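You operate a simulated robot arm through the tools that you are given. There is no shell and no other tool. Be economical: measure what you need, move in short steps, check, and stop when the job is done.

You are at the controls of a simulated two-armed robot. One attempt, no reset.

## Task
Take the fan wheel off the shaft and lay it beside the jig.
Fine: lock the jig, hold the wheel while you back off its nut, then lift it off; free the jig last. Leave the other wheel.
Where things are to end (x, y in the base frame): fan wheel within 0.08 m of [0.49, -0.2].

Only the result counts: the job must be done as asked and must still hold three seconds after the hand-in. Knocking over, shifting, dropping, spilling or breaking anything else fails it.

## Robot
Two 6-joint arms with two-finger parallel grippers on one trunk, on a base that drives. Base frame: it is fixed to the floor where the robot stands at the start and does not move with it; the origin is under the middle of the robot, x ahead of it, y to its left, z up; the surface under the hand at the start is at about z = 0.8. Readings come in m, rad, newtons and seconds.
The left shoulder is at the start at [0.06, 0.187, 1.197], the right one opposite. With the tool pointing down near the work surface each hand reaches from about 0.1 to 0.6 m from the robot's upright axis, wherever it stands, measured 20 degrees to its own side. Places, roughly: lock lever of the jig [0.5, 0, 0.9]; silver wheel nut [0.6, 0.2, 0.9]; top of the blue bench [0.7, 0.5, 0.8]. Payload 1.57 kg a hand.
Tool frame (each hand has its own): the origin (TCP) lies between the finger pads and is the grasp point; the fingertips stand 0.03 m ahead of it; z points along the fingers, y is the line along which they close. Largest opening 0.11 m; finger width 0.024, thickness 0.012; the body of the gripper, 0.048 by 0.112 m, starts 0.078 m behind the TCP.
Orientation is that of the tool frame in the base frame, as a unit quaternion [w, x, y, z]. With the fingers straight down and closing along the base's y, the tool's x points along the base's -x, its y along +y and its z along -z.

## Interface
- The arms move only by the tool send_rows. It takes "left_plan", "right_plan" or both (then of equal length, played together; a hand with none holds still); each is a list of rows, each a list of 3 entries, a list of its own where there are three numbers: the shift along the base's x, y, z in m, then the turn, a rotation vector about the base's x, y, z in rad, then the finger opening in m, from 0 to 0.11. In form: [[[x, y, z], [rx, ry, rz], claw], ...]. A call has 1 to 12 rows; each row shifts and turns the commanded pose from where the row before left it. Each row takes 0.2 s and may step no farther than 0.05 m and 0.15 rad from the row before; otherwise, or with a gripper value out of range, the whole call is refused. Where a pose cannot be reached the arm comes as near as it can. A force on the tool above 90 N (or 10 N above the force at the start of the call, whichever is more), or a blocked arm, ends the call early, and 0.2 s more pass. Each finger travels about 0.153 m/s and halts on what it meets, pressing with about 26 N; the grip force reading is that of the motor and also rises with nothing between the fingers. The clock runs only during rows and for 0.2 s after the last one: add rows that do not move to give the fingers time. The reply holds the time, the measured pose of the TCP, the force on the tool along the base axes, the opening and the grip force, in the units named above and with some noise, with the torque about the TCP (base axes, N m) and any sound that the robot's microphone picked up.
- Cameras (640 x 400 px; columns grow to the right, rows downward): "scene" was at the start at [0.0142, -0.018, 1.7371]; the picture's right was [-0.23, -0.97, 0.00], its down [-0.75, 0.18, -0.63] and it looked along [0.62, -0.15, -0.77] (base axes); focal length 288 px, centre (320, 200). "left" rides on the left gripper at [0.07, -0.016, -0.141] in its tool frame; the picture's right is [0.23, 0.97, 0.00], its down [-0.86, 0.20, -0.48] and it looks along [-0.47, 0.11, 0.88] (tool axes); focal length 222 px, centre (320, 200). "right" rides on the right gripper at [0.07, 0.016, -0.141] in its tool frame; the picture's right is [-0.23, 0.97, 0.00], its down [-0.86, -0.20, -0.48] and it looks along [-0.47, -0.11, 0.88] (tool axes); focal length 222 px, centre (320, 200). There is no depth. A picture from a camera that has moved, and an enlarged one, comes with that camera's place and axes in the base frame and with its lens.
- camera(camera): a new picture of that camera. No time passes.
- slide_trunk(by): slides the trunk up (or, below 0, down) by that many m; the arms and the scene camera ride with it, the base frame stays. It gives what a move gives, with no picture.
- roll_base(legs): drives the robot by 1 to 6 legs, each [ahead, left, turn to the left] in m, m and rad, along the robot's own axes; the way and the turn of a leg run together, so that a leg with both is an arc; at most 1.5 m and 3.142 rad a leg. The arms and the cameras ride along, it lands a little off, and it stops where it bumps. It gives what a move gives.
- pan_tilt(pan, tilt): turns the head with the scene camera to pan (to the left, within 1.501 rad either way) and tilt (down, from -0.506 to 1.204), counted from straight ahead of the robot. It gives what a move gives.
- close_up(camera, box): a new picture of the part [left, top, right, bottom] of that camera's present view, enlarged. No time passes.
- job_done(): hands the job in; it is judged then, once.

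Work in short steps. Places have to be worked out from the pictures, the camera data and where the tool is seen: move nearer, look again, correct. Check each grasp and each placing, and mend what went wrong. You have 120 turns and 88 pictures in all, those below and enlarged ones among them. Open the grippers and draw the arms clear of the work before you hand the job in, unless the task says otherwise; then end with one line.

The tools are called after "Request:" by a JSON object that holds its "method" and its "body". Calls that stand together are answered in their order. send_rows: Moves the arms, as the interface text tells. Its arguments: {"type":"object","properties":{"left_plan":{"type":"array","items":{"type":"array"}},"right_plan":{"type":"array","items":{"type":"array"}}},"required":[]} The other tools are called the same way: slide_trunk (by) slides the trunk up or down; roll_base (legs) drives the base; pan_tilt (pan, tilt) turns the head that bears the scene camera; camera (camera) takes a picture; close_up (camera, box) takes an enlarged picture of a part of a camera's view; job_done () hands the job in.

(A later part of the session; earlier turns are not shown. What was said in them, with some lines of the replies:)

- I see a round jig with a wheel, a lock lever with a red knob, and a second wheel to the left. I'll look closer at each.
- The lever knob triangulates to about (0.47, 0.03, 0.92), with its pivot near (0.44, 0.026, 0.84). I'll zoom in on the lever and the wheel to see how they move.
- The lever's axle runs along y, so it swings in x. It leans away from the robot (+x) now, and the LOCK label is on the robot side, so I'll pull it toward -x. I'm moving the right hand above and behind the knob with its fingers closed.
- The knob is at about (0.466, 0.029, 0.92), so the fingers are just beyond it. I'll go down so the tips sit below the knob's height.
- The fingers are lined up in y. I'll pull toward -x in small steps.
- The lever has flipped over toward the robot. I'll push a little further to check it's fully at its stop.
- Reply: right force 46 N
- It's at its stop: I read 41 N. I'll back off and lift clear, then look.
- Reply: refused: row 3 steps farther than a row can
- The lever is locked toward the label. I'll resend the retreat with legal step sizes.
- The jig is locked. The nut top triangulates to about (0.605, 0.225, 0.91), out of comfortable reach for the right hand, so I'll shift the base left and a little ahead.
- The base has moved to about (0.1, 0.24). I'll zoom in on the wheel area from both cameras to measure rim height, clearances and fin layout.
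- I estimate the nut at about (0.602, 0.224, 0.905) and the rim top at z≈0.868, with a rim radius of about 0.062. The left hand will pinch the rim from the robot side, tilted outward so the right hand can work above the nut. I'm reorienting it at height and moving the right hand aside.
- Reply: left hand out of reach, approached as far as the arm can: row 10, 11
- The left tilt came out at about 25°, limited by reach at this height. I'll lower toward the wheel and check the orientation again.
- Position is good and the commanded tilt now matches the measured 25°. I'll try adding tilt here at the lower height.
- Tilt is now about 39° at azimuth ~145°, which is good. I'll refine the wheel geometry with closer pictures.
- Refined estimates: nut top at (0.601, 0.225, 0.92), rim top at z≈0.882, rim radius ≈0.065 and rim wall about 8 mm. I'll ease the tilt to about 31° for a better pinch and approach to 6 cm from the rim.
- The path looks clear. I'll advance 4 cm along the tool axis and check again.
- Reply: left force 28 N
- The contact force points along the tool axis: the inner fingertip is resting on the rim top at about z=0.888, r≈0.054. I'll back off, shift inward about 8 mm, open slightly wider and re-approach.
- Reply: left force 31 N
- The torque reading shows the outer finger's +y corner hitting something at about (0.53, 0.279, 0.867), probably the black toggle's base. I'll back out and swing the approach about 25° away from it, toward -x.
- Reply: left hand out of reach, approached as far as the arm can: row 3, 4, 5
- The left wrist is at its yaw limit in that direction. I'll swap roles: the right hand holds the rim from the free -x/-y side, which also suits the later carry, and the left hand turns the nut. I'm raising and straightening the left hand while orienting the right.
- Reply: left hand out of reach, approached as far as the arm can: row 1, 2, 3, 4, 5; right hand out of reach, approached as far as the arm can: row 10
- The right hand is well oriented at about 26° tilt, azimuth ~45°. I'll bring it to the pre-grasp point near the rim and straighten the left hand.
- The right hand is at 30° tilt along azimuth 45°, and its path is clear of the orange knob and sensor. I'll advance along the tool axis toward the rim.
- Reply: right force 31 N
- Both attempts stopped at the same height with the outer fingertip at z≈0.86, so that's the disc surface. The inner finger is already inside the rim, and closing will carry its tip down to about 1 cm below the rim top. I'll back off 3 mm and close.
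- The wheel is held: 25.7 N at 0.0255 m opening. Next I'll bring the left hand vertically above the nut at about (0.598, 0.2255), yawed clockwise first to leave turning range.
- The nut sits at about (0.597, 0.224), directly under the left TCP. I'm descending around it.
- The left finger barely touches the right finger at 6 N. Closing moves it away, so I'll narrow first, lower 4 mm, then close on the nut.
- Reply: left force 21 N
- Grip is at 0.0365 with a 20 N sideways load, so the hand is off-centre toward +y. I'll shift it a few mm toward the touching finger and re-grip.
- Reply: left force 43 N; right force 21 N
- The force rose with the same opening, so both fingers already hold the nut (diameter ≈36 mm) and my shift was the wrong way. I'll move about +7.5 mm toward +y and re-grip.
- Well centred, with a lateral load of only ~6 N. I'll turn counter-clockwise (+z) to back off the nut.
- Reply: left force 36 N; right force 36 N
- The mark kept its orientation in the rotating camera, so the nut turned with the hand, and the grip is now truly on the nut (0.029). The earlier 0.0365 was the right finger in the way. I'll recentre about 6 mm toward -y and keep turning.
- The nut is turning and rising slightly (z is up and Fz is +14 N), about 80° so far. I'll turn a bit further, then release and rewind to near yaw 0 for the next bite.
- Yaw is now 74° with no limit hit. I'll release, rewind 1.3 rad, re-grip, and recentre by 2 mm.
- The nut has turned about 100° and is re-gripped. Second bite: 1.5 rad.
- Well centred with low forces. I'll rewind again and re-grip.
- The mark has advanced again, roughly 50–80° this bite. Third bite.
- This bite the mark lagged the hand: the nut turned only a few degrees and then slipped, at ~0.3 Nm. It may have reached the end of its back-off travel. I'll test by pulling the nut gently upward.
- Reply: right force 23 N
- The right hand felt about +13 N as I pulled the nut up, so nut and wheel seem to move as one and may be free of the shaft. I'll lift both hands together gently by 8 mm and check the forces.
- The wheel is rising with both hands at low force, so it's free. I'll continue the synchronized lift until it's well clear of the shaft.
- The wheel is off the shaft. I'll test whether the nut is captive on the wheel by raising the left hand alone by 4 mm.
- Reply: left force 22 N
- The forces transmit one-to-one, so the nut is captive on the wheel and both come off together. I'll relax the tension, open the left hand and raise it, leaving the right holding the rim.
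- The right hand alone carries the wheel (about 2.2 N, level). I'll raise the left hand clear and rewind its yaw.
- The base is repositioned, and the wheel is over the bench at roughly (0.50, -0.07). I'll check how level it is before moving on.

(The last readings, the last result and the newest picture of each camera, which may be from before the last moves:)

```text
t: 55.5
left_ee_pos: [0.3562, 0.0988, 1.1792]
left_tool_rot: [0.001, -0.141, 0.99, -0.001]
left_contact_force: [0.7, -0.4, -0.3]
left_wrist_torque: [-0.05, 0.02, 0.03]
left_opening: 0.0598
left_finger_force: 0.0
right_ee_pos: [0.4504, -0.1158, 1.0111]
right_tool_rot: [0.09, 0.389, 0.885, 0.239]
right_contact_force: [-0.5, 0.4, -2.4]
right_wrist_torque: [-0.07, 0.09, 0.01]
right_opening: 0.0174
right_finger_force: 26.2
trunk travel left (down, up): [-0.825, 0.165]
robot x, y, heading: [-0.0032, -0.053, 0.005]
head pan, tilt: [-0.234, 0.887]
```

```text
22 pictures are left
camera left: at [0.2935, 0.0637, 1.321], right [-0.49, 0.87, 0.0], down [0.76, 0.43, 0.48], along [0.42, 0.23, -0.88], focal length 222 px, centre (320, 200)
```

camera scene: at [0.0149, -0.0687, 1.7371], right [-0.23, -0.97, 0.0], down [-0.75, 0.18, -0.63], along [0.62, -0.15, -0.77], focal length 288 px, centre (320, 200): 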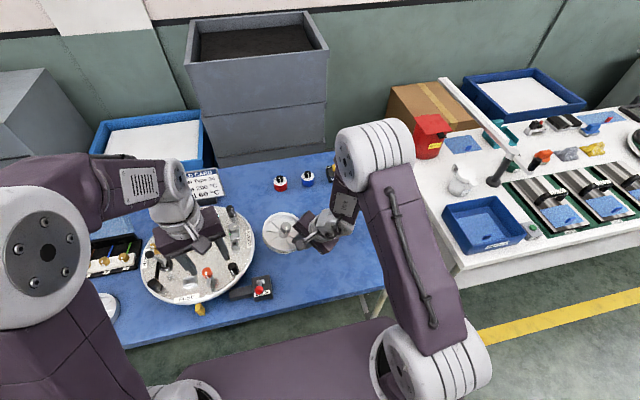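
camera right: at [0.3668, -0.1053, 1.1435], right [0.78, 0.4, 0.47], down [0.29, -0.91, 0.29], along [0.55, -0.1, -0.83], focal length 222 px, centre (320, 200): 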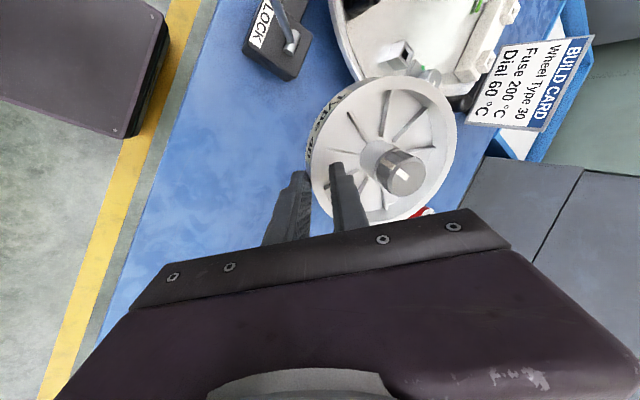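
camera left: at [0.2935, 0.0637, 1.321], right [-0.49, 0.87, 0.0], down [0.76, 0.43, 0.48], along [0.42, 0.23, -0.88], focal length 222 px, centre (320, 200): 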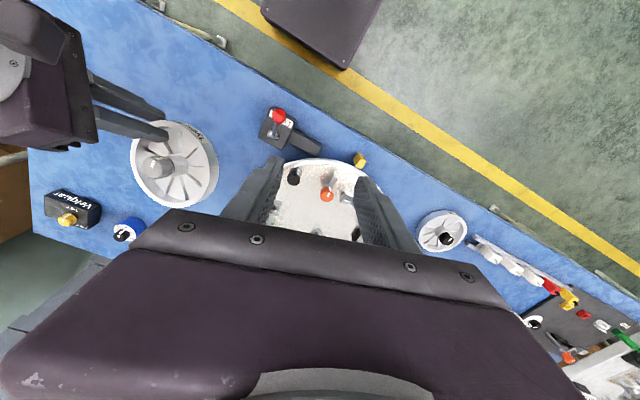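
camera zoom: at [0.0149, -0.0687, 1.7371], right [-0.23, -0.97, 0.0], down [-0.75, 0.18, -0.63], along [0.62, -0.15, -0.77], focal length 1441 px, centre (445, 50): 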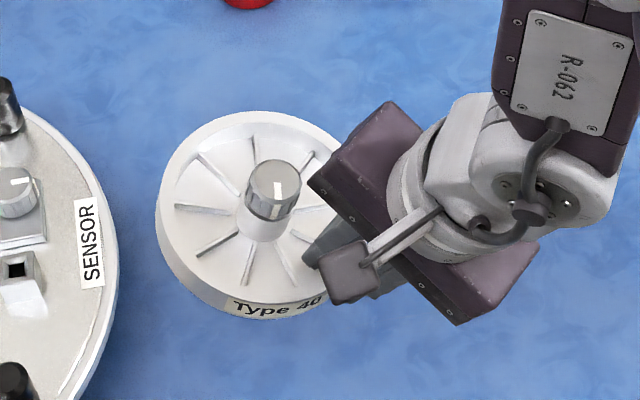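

The wheel has aligned itself with the tilted fingers: its axis leans about 25° toward the hand. I'll untilt the hand by that amount to level it, shifting toward the target as well.

Request:
{"method": "send_rows", "body": {"right_plan": [[[0, -0.02, 0], [-0.132, 0.067, 0], 0.0], [[0, -0.02, 0], [-0.132, 0.067, 0], 0.0], [[0, -0.02, 0], [-0.132, 0.067, 0], 0.0], [[0, -0.02, 0], [0, 0, 0], 0.0], [[0, -0.02, 0], [0, 0, 0], 0.0], [[0, -0.02, 0], [0, 0, 0], 0.0], [[0, 0, 0], [0, 0, 0], 0.0]]}}

Request:
{"method": "close_up", "body": {"camera": "scene", "box": [260, 190, 390, 290]}}

Request:
{"method": "close_up", "body": {"camera": "left", "box": [20, 60, 260, 240]}}

```text
t: 57.1
left_ee_pos: [0.355, 0.0984, 1.1796]
left_tool_rot: [0.0, -0.141, 0.99, 0.0]
left_contact_force: [-0.3, 0.3, 0.4]
left_wrist_torque: [-0.01, 0.04, -0.03]
left_opening: 0.06
left_finger_force: 0.0
right_ee_pos: [0.4433, -0.2073, 1.0093]
right_tool_rot: [0.059, 0.384, 0.918, 0.083]
right_contact_force: [0.0, 0.1, -1.6]
right_wrist_torque: [-0.09, 0.1, 0.01]
right_opening: 0.0166
right_finger_force: 26.0
right hand out of reach, approached as far as the arm can: row 2, 3
trunk travel left (down, up): [-0.825, 0.165]
robot x, y, heading: [0.0028, -0.0521, 0.006]
head pan, tilt: [-0.234, 0.887]
```

```text
4.00 times, centred on (325, 240) of scene
camera zoom: at [0.0146, -0.0711, 1.7371], right [-0.23, -0.97, 0.0], down [-0.75, 0.18, -0.63], along [0.62, -0.14, -0.77], focal length 1152 px, centre (300, 40)
```

zoom: 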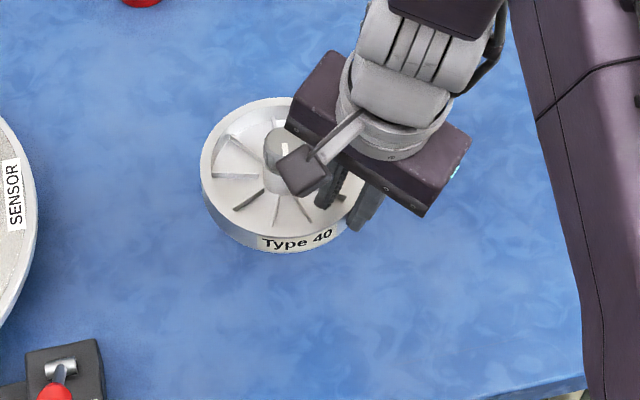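

```text
2.22 times, centred on (140, 150) of left
camera zoom: at [0.2933, 0.0619, 1.3212], right [-0.49, 0.87, 0.0], down [0.76, 0.43, 0.48], along [0.42, 0.23, -0.88], focal length 494 px, centre (720, 311)
```

zoom: 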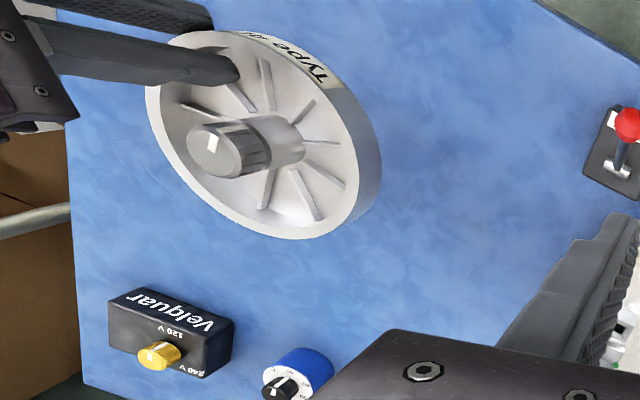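

The hand tilt is now about 12° and the wheel is close to level, centred near (0.485, -0.165). I'll lower toward the bench while shifting about 3 cm toward -y.

Request:
{"method": "send_rows", "body": {"right_plan": [[[0.001, -0.008, -0.04], [0, 0, 0], 0.0], [[0.001, -0.008, -0.04], [0, 0, 0], 0.0], [[0.001, -0.008, -0.03], [0, 0, 0], 0.0], [[0.001, -0.006, -0.02], [0, 0, 0], 0.0], [[0, 0, 0], [0, 0, 0], 0.0]]}}

Request:
{"method": "close_up", "body": {"camera": "left", "box": [20, 60, 260, 240]}}

Request:
{"method": "camera", "body": {"camera": "right"}}

```text
t: 58.3
left_ee_pos: [0.356, 0.0973, 1.1796]
left_tool_rot: [0.0, -0.141, 0.99, -0.001]
left_contact_force: [0.3, -0.8, -0.4]
left_wrist_torque: [-0.02, 0.0, 0.0]
left_opening: 0.0601
left_finger_force: 0.1
right_ee_pos: [0.446, -0.2399, 0.8813]
right_tool_rot: [0.06, 0.384, 0.918, 0.083]
right_contact_force: [0.3, -0.2, -2.5]
right_wrist_torque: [-0.09, 0.07, 0.0]
right_opening: 0.0153
right_finger_force: 26.2
trunk travel left (down, up): [-0.825, 0.165]
robot x, y, heading: [-0.0003, -0.053, 0.003]
head pan, tilt: [-0.234, 0.887]
```

```text
2.22 times, centred on (140, 150) of left
camera zoom: at [0.2933, 0.0618, 1.3212], right [-0.49, 0.87, 0.0], down [0.76, 0.43, 0.48], along [0.42, 0.23, -0.88], focal length 494 px, centre (720, 311)
```

zoom: 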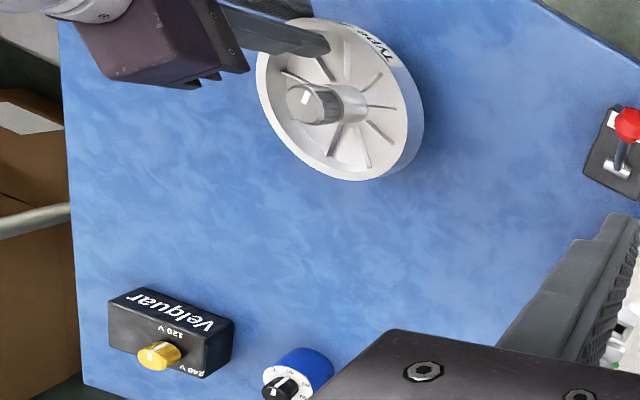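

```text
18 pictures are left
camera right: at [0.3861, -0.1928, 1.0193], right [0.84, 0.51, 0.2], down [0.37, -0.8, 0.47], along [0.4, -0.31, -0.86], focal length 222 px, centre (320, 200)
```

right: 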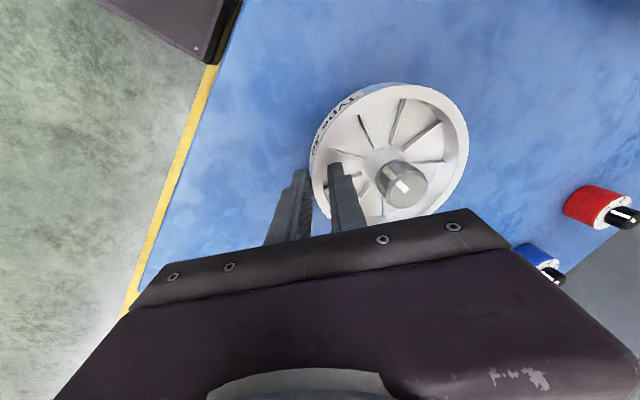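

The wheel still leans roughly 10° toward -y. I'll add one small untilt and lower a little more.

Request:
{"method": "send_rows", "body": {"right_plan": [[[0, 0, 0], [-0.13, 0.03, 0], 0.0], [[0, 0, -0.012], [0, 0, 0], 0.0], [[0, 0, 0], [0, 0, 0], 0.0]]}}

Request:
{"method": "close_up", "body": {"camera": "left", "box": [80, 50, 220, 150]}}

```text
t: 59.1
left_ee_pos: [0.3548, 0.097, 1.1802]
left_tool_rot: [0.001, -0.141, 0.99, 0.0]
left_contact_force: [-0.1, -0.1, 0.5]
left_wrist_torque: [0.01, 0.01, 0.03]
left_opening: 0.0597
left_finger_force: 0.0
right_ee_pos: [0.4471, -0.2393, 0.8677]
right_tool_rot: [0.07, 0.382, 0.921, 0.018]
right_contact_force: [0.0, -1.4, -2.4]
right_wrist_torque: [-0.07, 0.1, -0.03]
right_opening: 0.0147
right_finger_force: 25.9
trunk travel left (down, up): [-0.825, 0.165]
robot x, y, heading: [0.0, -0.0522, 0.007]
head pan, tilt: [-0.234, 0.887]
```

```text
4.00 times, centred on (150, 100) of left
camera zoom: at [0.2932, 0.0611, 1.3213], right [-0.49, 0.87, 0.0], down [0.76, 0.43, 0.48], along [0.42, 0.23, -0.88], focal length 888 px, centre (1000, 600)
```

zoom: 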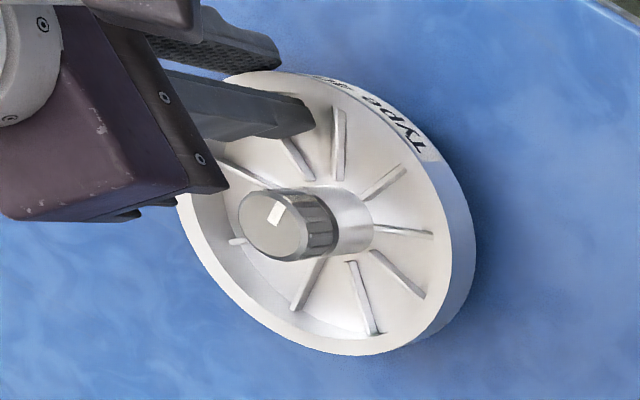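

The shadow shows it's near the bench. I'll lower in small steps until the force changes.

Request:
{"method": "send_rows", "body": {"right_plan": [[[0, 0, -0.004], [0, 0, 0], 0.0], [[0, 0, -0.004], [0, 0, 0], 0.0], [[0, 0, -0.003], [0, 0, 0], 0.0], [[0, 0, -0.003], [0, 0, 0], 0.0], [[0, 0, 0], [0, 0, 0], 0.0]]}}

```text
t: 60.3
left_ee_pos: [0.3561, 0.097, 1.1803]
left_tool_rot: [0.001, -0.14, 0.99, 0.0]
left_contact_force: [-0.1, -0.4, 0.3]
left_wrist_torque: [0.0, 0.02, 0.03]
left_opening: 0.0596
left_finger_force: 0.1
right_ee_pos: [0.4464, -0.2393, 0.8528]
right_tool_rot: [0.07, 0.382, 0.921, 0.018]
right_contact_force: [0.1, 1.1, -1.9]
right_wrist_torque: [-0.05, 0.1, 0.02]
right_opening: 0.0146
right_finger_force: 26.2
trunk travel left (down, up): [-0.825, 0.165]
robot x, y, heading: [0.0024, -0.0525, -0.001]
head pan, tilt: [-0.234, 0.887]
```

No contact yet. I'll keep lowering.

Request:
{"method": "send_rows", "body": {"right_plan": [[[0, 0, -0.003], [0, 0, 0], 0.0], [[0, 0, -0.003], [0, 0, 0], 0.0], [[0, 0, -0.003], [0, 0, 0], 0.0], [[0, 0, 0], [0, 0, 0], 0.0]]}}

Request:
{"method": "camera", "body": {"camera": "right"}}

```text
t: 61.3
left_ee_pos: [0.3554, 0.0978, 1.1797]
left_tool_rot: [0.001, -0.141, 0.99, 0.0]
left_contact_force: [-0.4, -1.1, 0.3]
left_wrist_torque: [-0.02, 0.0, 0.01]
left_opening: 0.0601
left_finger_force: 0.2
right_ee_pos: [0.4464, -0.2402, 0.8432]
right_tool_rot: [0.07, 0.381, 0.922, 0.018]
right_contact_force: [-0.2, -0.3, -2.0]
right_wrist_torque: [-0.04, 0.12, -0.04]
right_opening: 0.0146
right_finger_force: 26.2
trunk travel left (down, up): [-0.825, 0.165]
robot x, y, heading: [-0.0039, -0.0553, -0.002]
head pan, tilt: [-0.234, 0.887]
```

```text
16 pictures are left
camera right: at [0.3904, -0.1765, 0.9769], right [0.84, 0.53, 0.11], down [0.39, -0.74, 0.55], along [0.37, -0.42, -0.82], focal length 222 px, centre (320, 200)
```

right: 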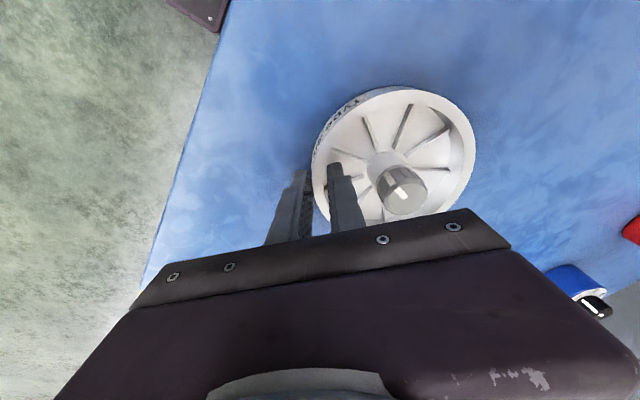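

Level to within measurement error. I'm still not touching, so I'll continue in 2–3 mm steps.

Request:
{"method": "send_rows", "body": {"right_plan": [[[0, 0, -0.003], [0, 0, 0], 0.0], [[0, 0, -0.003], [0, 0, 0], 0.0], [[0, 0, -0.002], [0, 0, 0], 0.0], [[0, 0, 0], [0, 0, 0], 0.0]]}}

```text
t: 62.3
left_ee_pos: [0.3546, 0.0992, 1.1806]
left_tool_rot: [0.002, -0.141, 0.99, 0.0]
left_contact_force: [-0.2, 0.2, -0.7]
left_wrist_torque: [0.02, -0.01, -0.03]
left_opening: 0.0601
left_finger_force: 0.1
right_ee_pos: [0.4467, -0.2398, 0.8382]
right_tool_rot: [0.074, 0.381, 0.922, 0.018]
right_contact_force: [8.3, -2.6, 31.6]
right_wrist_torque: [-0.27, -0.19, -0.06]
right_opening: 0.015
right_finger_force: 26.2
trunk travel left (down, up): [-0.825, 0.165]
robot x, y, heading: [0.0023, -0.0547, 0.0]
head pan, tilt: [-0.234, 0.887]
```

Contact is at 31 N beneath the fingertips, so the fingers and near rim are on the bench. I'll relieve 3 mm and open slowly.

Request:
{"method": "send_rows", "body": {"right_plan": [[[0, 0, 0.002], [0, 0, 0], 0.0], [[0, 0, 0], [0, 0, 0], 0.017], [[0, 0, 0], [0, 0, 0], 0.02], [[0, 0, 0], [0, 0, 0], 0.026], [[0, 0, 0], [0, 0, 0], 0.026]]}}

Request:
{"method": "camera", "body": {"camera": "right"}}

Request:
{"method": "close_up", "body": {"camera": "left", "box": [80, 50, 220, 150]}}

```text
t: 63.5
left_ee_pos: [0.3554, 0.0976, 1.1797]
left_tool_rot: [0.0, -0.141, 0.99, 0.001]
left_contact_force: [-0.6, 0.5, 0.0]
left_wrist_torque: [0.0, -0.01, -0.03]
left_opening: 0.06
left_finger_force: 0.0
right_ee_pos: [0.4467, -0.2394, 0.8392]
right_tool_rot: [0.069, 0.383, 0.921, 0.018]
right_contact_force: [-0.3, 0.3, -0.5]
right_wrist_torque: [-0.04, 0.01, 0.0]
right_opening: 0.0261
right_finger_force: 0.0
trunk travel left (down, up): [-0.825, 0.165]
robot x, y, heading: [0.0025, -0.0532, 0.0]
head pan, tilt: [-0.234, 0.887]
```

```text
15 pictures are left
camera right: at [0.3898, -0.1762, 0.9717], right [0.84, 0.53, 0.11], down [0.39, -0.74, 0.55], along [0.37, -0.42, -0.82], focal length 222 px, centre (320, 200)
```

right: 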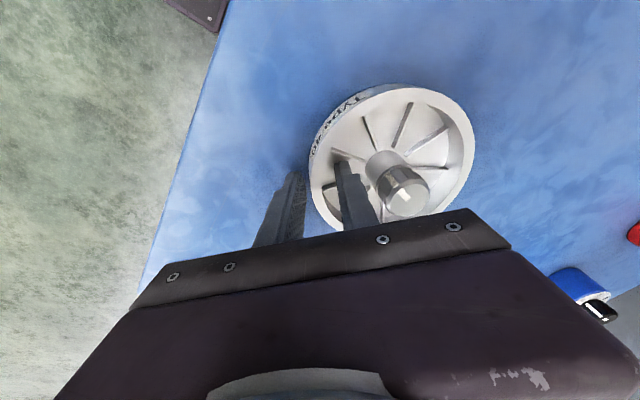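

```text
4.00 times, centred on (150, 100) of left
camera zoom: at [0.293, 0.0617, 1.3213], right [-0.49, 0.87, 0.0], down [0.76, 0.43, 0.48], along [0.42, 0.23, -0.88], focal length 888 px, centre (1000, 600)
```

zoom: 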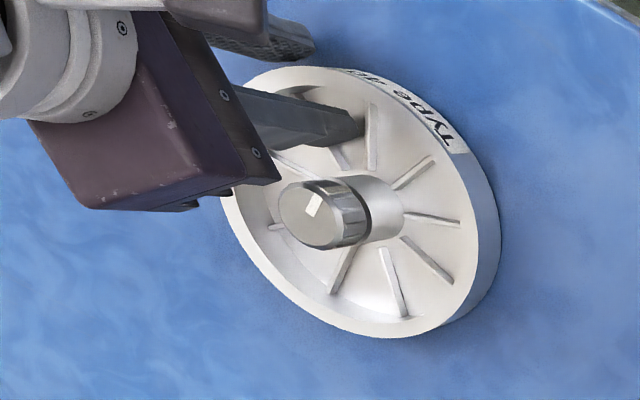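

The wheel is released and lying flat. I'll withdraw straight back along the tool axis, watching for drag.

Request:
{"method": "send_rows", "body": {"right_plan": [[[-0.002, 0, 0.012], [0, 0, 0], 0.026], [[-0.004, 0, 0.025], [0, 0, 0], 0.03], [[-0.005, 0, 0.035], [0, 0, 0], 0.03], [[-0.005, 0, 0.045], [0, 0, 0], 0.03], [[0, 0, 0.045], [0, 0, 0], 0.0], [[0, 0, 0.04], [0, 0, 0], 0.0]]}}

Request:
{"method": "camera", "body": {"camera": "scene"}}

```text
t: 64.9
left_ee_pos: [0.3548, 0.099, 1.1798]
left_tool_rot: [0.001, -0.141, 0.99, -0.001]
left_contact_force: [0.8, -0.3, 0.4]
left_wrist_torque: [0.0, -0.02, -0.03]
left_opening: 0.0601
left_finger_force: 0.1
right_ee_pos: [0.4238, -0.2381, 1.0171]
right_tool_rot: [0.078, 0.382, 0.921, 0.01]
right_contact_force: [0.8, 0.7, 0.0]
right_wrist_torque: [-0.03, -0.02, -0.04]
right_opening: 0.0
right_finger_force: 21.2
right hand out of reach, approached as far as the arm can: row 4, 6
trunk travel left (down, up): [-0.825, 0.165]
robot x, y, heading: [0.004, -0.0524, 0.002]
head pan, tilt: [-0.234, 0.887]
```

```text
13 pictures are left
camera scene: at [0.0124, -0.0703, 1.737], right [-0.23, -0.97, 0.0], down [-0.75, 0.18, -0.63], along [0.62, -0.14, -0.77], focal length 288 px, centre (320, 200)
```

scene: 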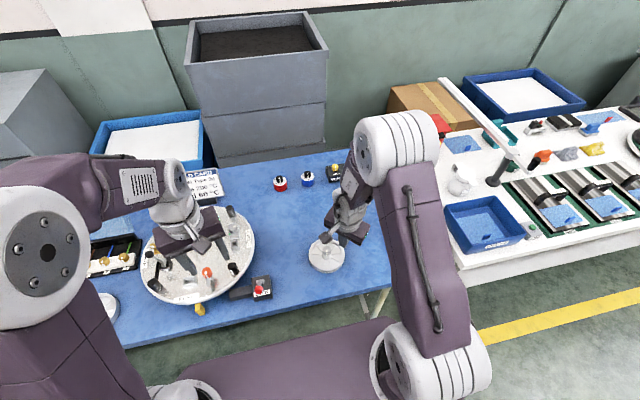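

The wheel rests at about (0.48, -0.207), well inside tolerance. Last step is freeing the jig, so I'll look at the lever's current position.

Request:
{"method": "close_up", "body": {"camera": "scene", "box": [220, 255, 300, 315]}}

Request:
{"method": "close_up", "body": {"camera": "left", "box": [230, 80, 350, 180]}}

```text
6.67 times, centred on (260, 285) of scene
camera zoom: at [0.0124, -0.0703, 1.737], right [-0.23, -0.97, 0.0], down [-0.75, 0.18, -0.63], along [0.62, -0.14, -0.77], focal length 1921 px, centre (720, -367)
```

zoom: 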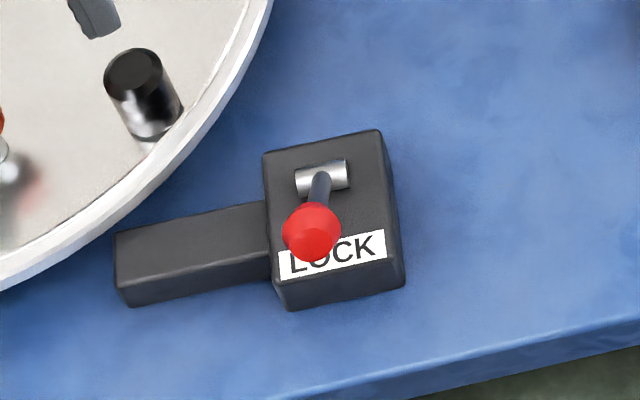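

```text
4.00 times, centred on (290, 130) of left
camera zoom: at [0.2917, 0.0625, 1.3215], right [-0.49, 0.87, 0.0], down [0.76, 0.43, 0.48], along [0.42, 0.23, -0.88], focal length 888 px, centre (440, 480)
```

zoom: 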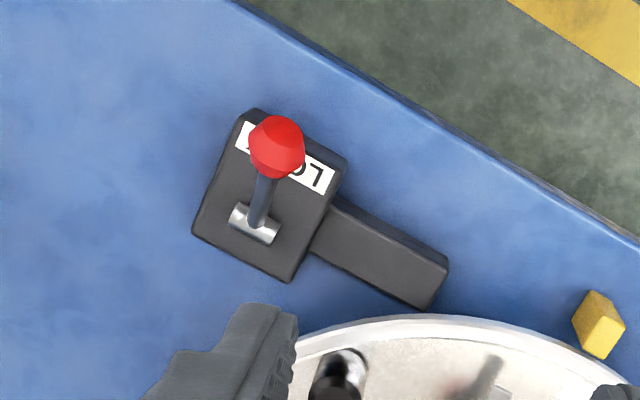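

The knob is at (0.378, 0.03, 0.908), leaning toward the robot over a pivot at (0.43, 0.03, 0.85). I'll bring the closed left fingers to the robot side of it to push it back in +x.

Request:
{"method": "send_rows", "body": {"left_plan": [[[-0.006, -0.018, 0], [0, 0, -0.14], 0.0], [[-0.006, -0.018, 0], [0, 0, -0.14], 0.0], [[-0.006, -0.018, -0.03], [0, 0, 0], 0.0], [[-0.006, -0.015, -0.035], [0, 0, 0], 0.0], [[0, 0, -0.04], [0, 0, 0], 0.0], [[0, 0, -0.035], [0, 0, 0], 0.0], [[0, 0, 0], [0, 0, 0], 0.0]]}}

Request:
{"method": "camera", "body": {"camera": "left"}}

```text
t: 66.5
left_ee_pos: [0.3335, 0.0305, 1.0398]
left_tool_rot: [0.001, -0.001, 1.0, 0.0]
left_contact_force: [-0.1, 0.1, 0.3]
left_wrist_torque: [-0.02, -0.01, -0.01]
left_opening: 0.0001
left_finger_force: 21.1
right_ee_pos: [0.4235, -0.2393, 1.0158]
right_tool_rot: [0.079, 0.382, 0.921, 0.011]
right_contact_force: [0.5, -0.1, -0.6]
right_wrist_torque: [0.0, -0.01, 0.04]
right_opening: 0.0
right_finger_force: 21.1
trunk travel left (down, up): [-0.825, 0.165]
robot x, y, heading: [0.0005, -0.052, 0.004]
head pan, tilt: [-0.234, 0.887]
```

```text
10 pictures are left
camera left: at [0.2634, 0.0131, 1.1815], right [-0.23, 0.97, 0.0], down [0.85, 0.2, 0.48], along [0.47, 0.11, -0.88], focal length 222 px, centre (320, 200)
```

left: 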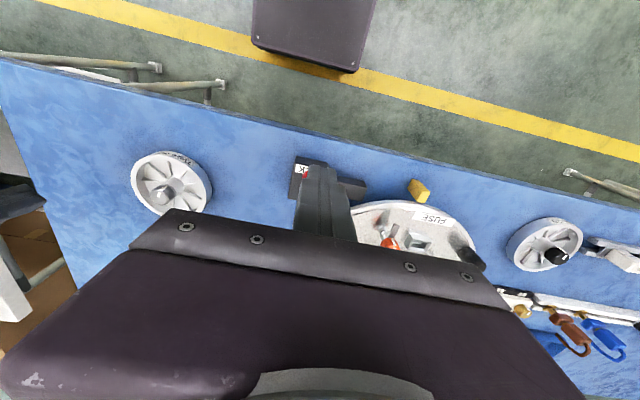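

The fingers are behind the knob. I'll lower to its height and start pushing +x.

Request:
{"method": "send_rows", "body": {"left_plan": [[[0, 0, -0.045], [0, 0, 0], 0.0], [[0, 0, -0.045], [0, 0, 0], 0.0], [[0, 0, -0.032], [0, 0, 0], 0.0], [[0.015, 0, 0], [0, 0, 0], 0.0], [[0.015, 0, 0.003], [0, 0, 0], 0.0], [[0.015, 0, 0.004], [0, 0, 0], 0.0], [[0.015, 0, 0.004], [0, 0, 0], 0.0], [[0.015, 0, 0.002], [0, 0, 0], 0.0], [[0.015, 0, 0], [0, 0, 0], 0.0], [[0.015, 0, 0], [0, 0, 0], 0.0], [[0.008, 0, 0], [0, 0, 0], 0.0]]}}

Request:
{"method": "close_up", "body": {"camera": "scene", "box": [220, 235, 310, 315]}}

```text
t: 68.9
left_ee_pos: [0.4367, 0.0287, 0.9317]
left_tool_rot: [-0.002, -0.001, 1.0, 0.001]
left_contact_force: [-25.9, -2.7, 1.8]
left_wrist_torque: [-0.08, 0.78, -0.03]
left_opening: 0.0002
left_finger_force: 21.5
right_ee_pos: [0.4203, -0.238, 1.0174]
right_tool_rot: [0.08, 0.382, 0.921, 0.012]
right_contact_force: [0.4, 0.4, -0.4]
right_wrist_torque: [-0.02, -0.02, 0.03]
right_opening: 0.0002
right_finger_force: 21.3
trunk travel left (down, up): [-0.825, 0.165]
robot x, y, heading: [0.0011, -0.0525, 0.005]
head pan, tilt: [-0.234, 0.887]
```

```text
5.00 times, centred on (265, 275) of scene
camera zoom: at [0.0057, -0.0716, 1.737], right [-0.23, -0.97, 0.0], down [-0.75, 0.18, -0.64], along [0.62, -0.14, -0.77], focal length 1441 px, centre (595, -175)
```

zoom: 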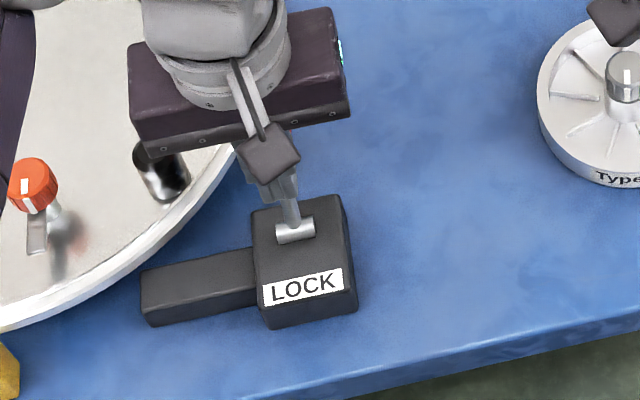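

The lever has moved over, with a 26 N reaction that may be the end stop. I'll push a touch more to confirm, then back off.

Request:
{"method": "send_rows", "body": {"left_plan": [[[0.005, 0, 0], [0, 0, 0], 0.0], [[0.003, 0, 0], [0, 0, 0], 0.0]]}}

Request:
{"method": "send_rows", "body": {"left_plan": [[[-0.03, 0, 0], [0, 0, 0], 0.0], [[-0.03, 0, 0.01], [0, 0, 0], 0.0], [[0, 0, 0.045], [0, 0, 0], 0.0], [[0, 0, 0.045], [0, 0, 0], 0.0], [[0, 0.02, 0.045], [0, 0, 0], 0.03], [[0, 0.04, 0.02], [0, 0, 0], 0.06], [[0, 0.045, 0.01], [0, 0, 0], 0.06]]}}

Request:
{"method": "close_up", "body": {"camera": "scene", "box": [130, 190, 360, 320]}}

```text
t: 69.5
left_ee_pos: [0.4379, 0.0297, 0.9328]
left_tool_rot: [-0.007, -0.001, 1.0, 0.003]
left_contact_force: [-49.8, -4.0, -0.7]
left_wrist_torque: [-0.18, 1.5, -0.05]
left_opening: 0.0001
left_finger_force: 21.2
right_ee_pos: [0.4171, -0.2379, 1.0189]
right_tool_rot: [0.082, 0.381, 0.921, 0.013]
right_contact_force: [0.1, 0.3, 0.1]
right_wrist_torque: [0.01, 0.02, 0.02]
right_opening: 0.0
right_finger_force: 21.1
trunk travel left (down, up): [-0.825, 0.165]
robot x, y, heading: [-0.0006, -0.0501, 0.001]
head pan, tilt: [-0.234, 0.887]
```

```text
t: 71.1
left_ee_pos: [0.3928, 0.1385, 1.106]
left_tool_rot: [0.0, -0.001, 1.0, -0.002]
left_contact_force: [0.4, 0.2, 0.0]
left_wrist_torque: [-0.04, 0.04, 0.05]
left_opening: 0.0599
left_finger_force: 0.1
right_ee_pos: [0.4245, -0.2368, 1.015]
right_tool_rot: [0.078, 0.382, 0.921, 0.009]
right_contact_force: [0.0, 1.1, 0.3]
right_wrist_torque: [-0.04, -0.01, -0.01]
right_opening: 0.0
right_finger_force: 21.0
trunk travel left (down, up): [-0.825, 0.165]
robot x, y, heading: [-0.0027, -0.0541, 0.008]
head pan, tilt: [-0.234, 0.887]
```

```text
2.78 times, centred on (245, 255) of scene
camera zoom: at [0.0152, -0.0691, 1.7371], right [-0.23, -0.97, 0.0], down [-0.75, 0.18, -0.63], along [0.62, -0.15, -0.77], focal length 802 px, centre (529, 47)
```

zoom: 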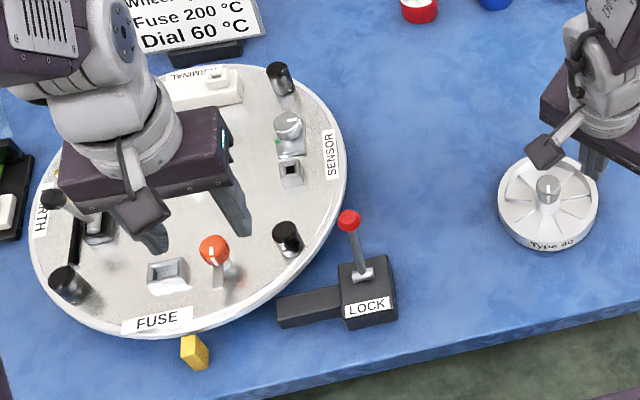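

The lever is back at its original free position and the wheel lies flat beside the jig. I'll open the right gripper and draw both arms up and clear.

Request:
{"method": "send_rows", "body": {"left_plan": [[[0, 0, 0.03], [0, 0, 0], 0.1], [[0, 0.01, 0.03], [0, 0, 0], 0.1], [[-0.01, 0.02, 0.03], [0, 0, 0], 0.1], [[-0.01, 0.02, 0.02], [0, 0, 0], 0.1], [[0, 0, 0], [0, 0, 0], 0.1]], "right_plan": [[[0, -0.02, 0.03], [0, 0, 0], 0.06], [[0, -0.02, 0.03], [0, 0, 0], 0.08], [[0, -0.03, 0.03], [0, 0, 0], 0.1], [[0, -0.03, 0.02], [0, 0, 0], 0.1], [[0, 0, 0], [0, 0, 0], 0.1]]}}

Request:
{"method": "camera", "body": {"camera": "scene"}}

Request:
{"method": "close_up", "body": {"camera": "right", "box": [220, 0, 560, 220]}}

```text
t: 72.3
left_ee_pos: [0.3732, 0.184, 1.2176]
left_tool_rot: [0.001, 0.0, 1.0, -0.001]
left_contact_force: [0.5, 0.3, 0.2]
left_wrist_torque: [-0.01, 0.04, 0.02]
left_opening: 0.1
left_finger_force: 0.0
right_ee_pos: [0.3742, -0.2999, 1.0577]
right_tool_rot: [0.084, 0.382, 0.92, 0.0]
right_contact_force: [0.3, 0.2, -0.8]
right_wrist_torque: [0.03, 0.03, 0.0]
right_opening: 0.1
right_finger_force: 0.1
right hand out of reach, approached as far as the arm can: row 1, 2, 3, 4
trunk travel left (down, up): [-0.825, 0.165]
robot x, y, heading: [-0.0041, -0.0538, 0.007]
head pan, tilt: [-0.234, 0.887]
```

```text
7 pictures are left
camera scene: at [0.0155, -0.071, 1.737], right [-0.23, -0.97, 0.0], down [-0.75, 0.18, -0.63], along [0.62, -0.14, -0.77], focal length 288 px, centre (320, 200)
```

scene: 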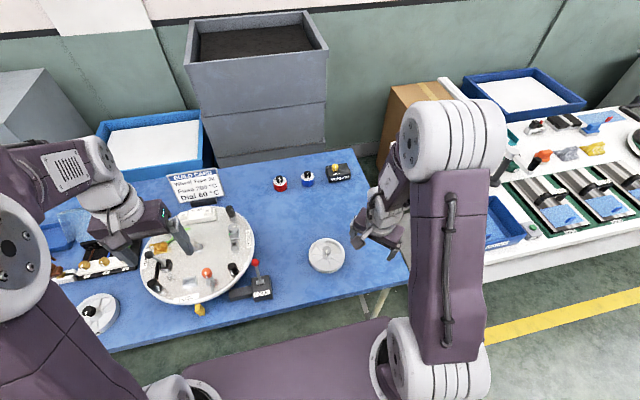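

```text
1.82 times, centred on (390, 110) of right
camera zoom: at [0.3154, -0.2302, 1.187], right [0.84, 0.53, 0.1], down [0.38, -0.71, 0.59], along [0.38, -0.46, -0.8], focal length 404 px, centre (193, 364)
```

zoom: 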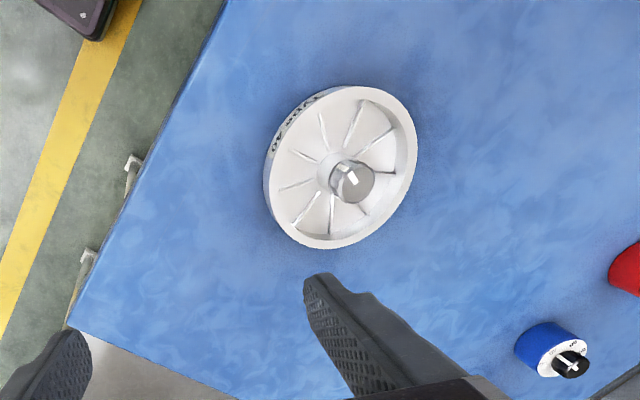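

The wheel lies flat at about (0.49, -0.2), the lever is back in its free position, the other wheel hasn't moved, and both arms are clear with their grippers open. I'm handing in.

Request:
{"method": "job_done", "body": {}}

```text
The job is handed in.
```

I took the Type 40 fan wheel off the shaft, with its nut still captive on it. It now lies flat beside the jig at about (0.48, -0.21), the jig is unlocked, and the other wheel was left alone.
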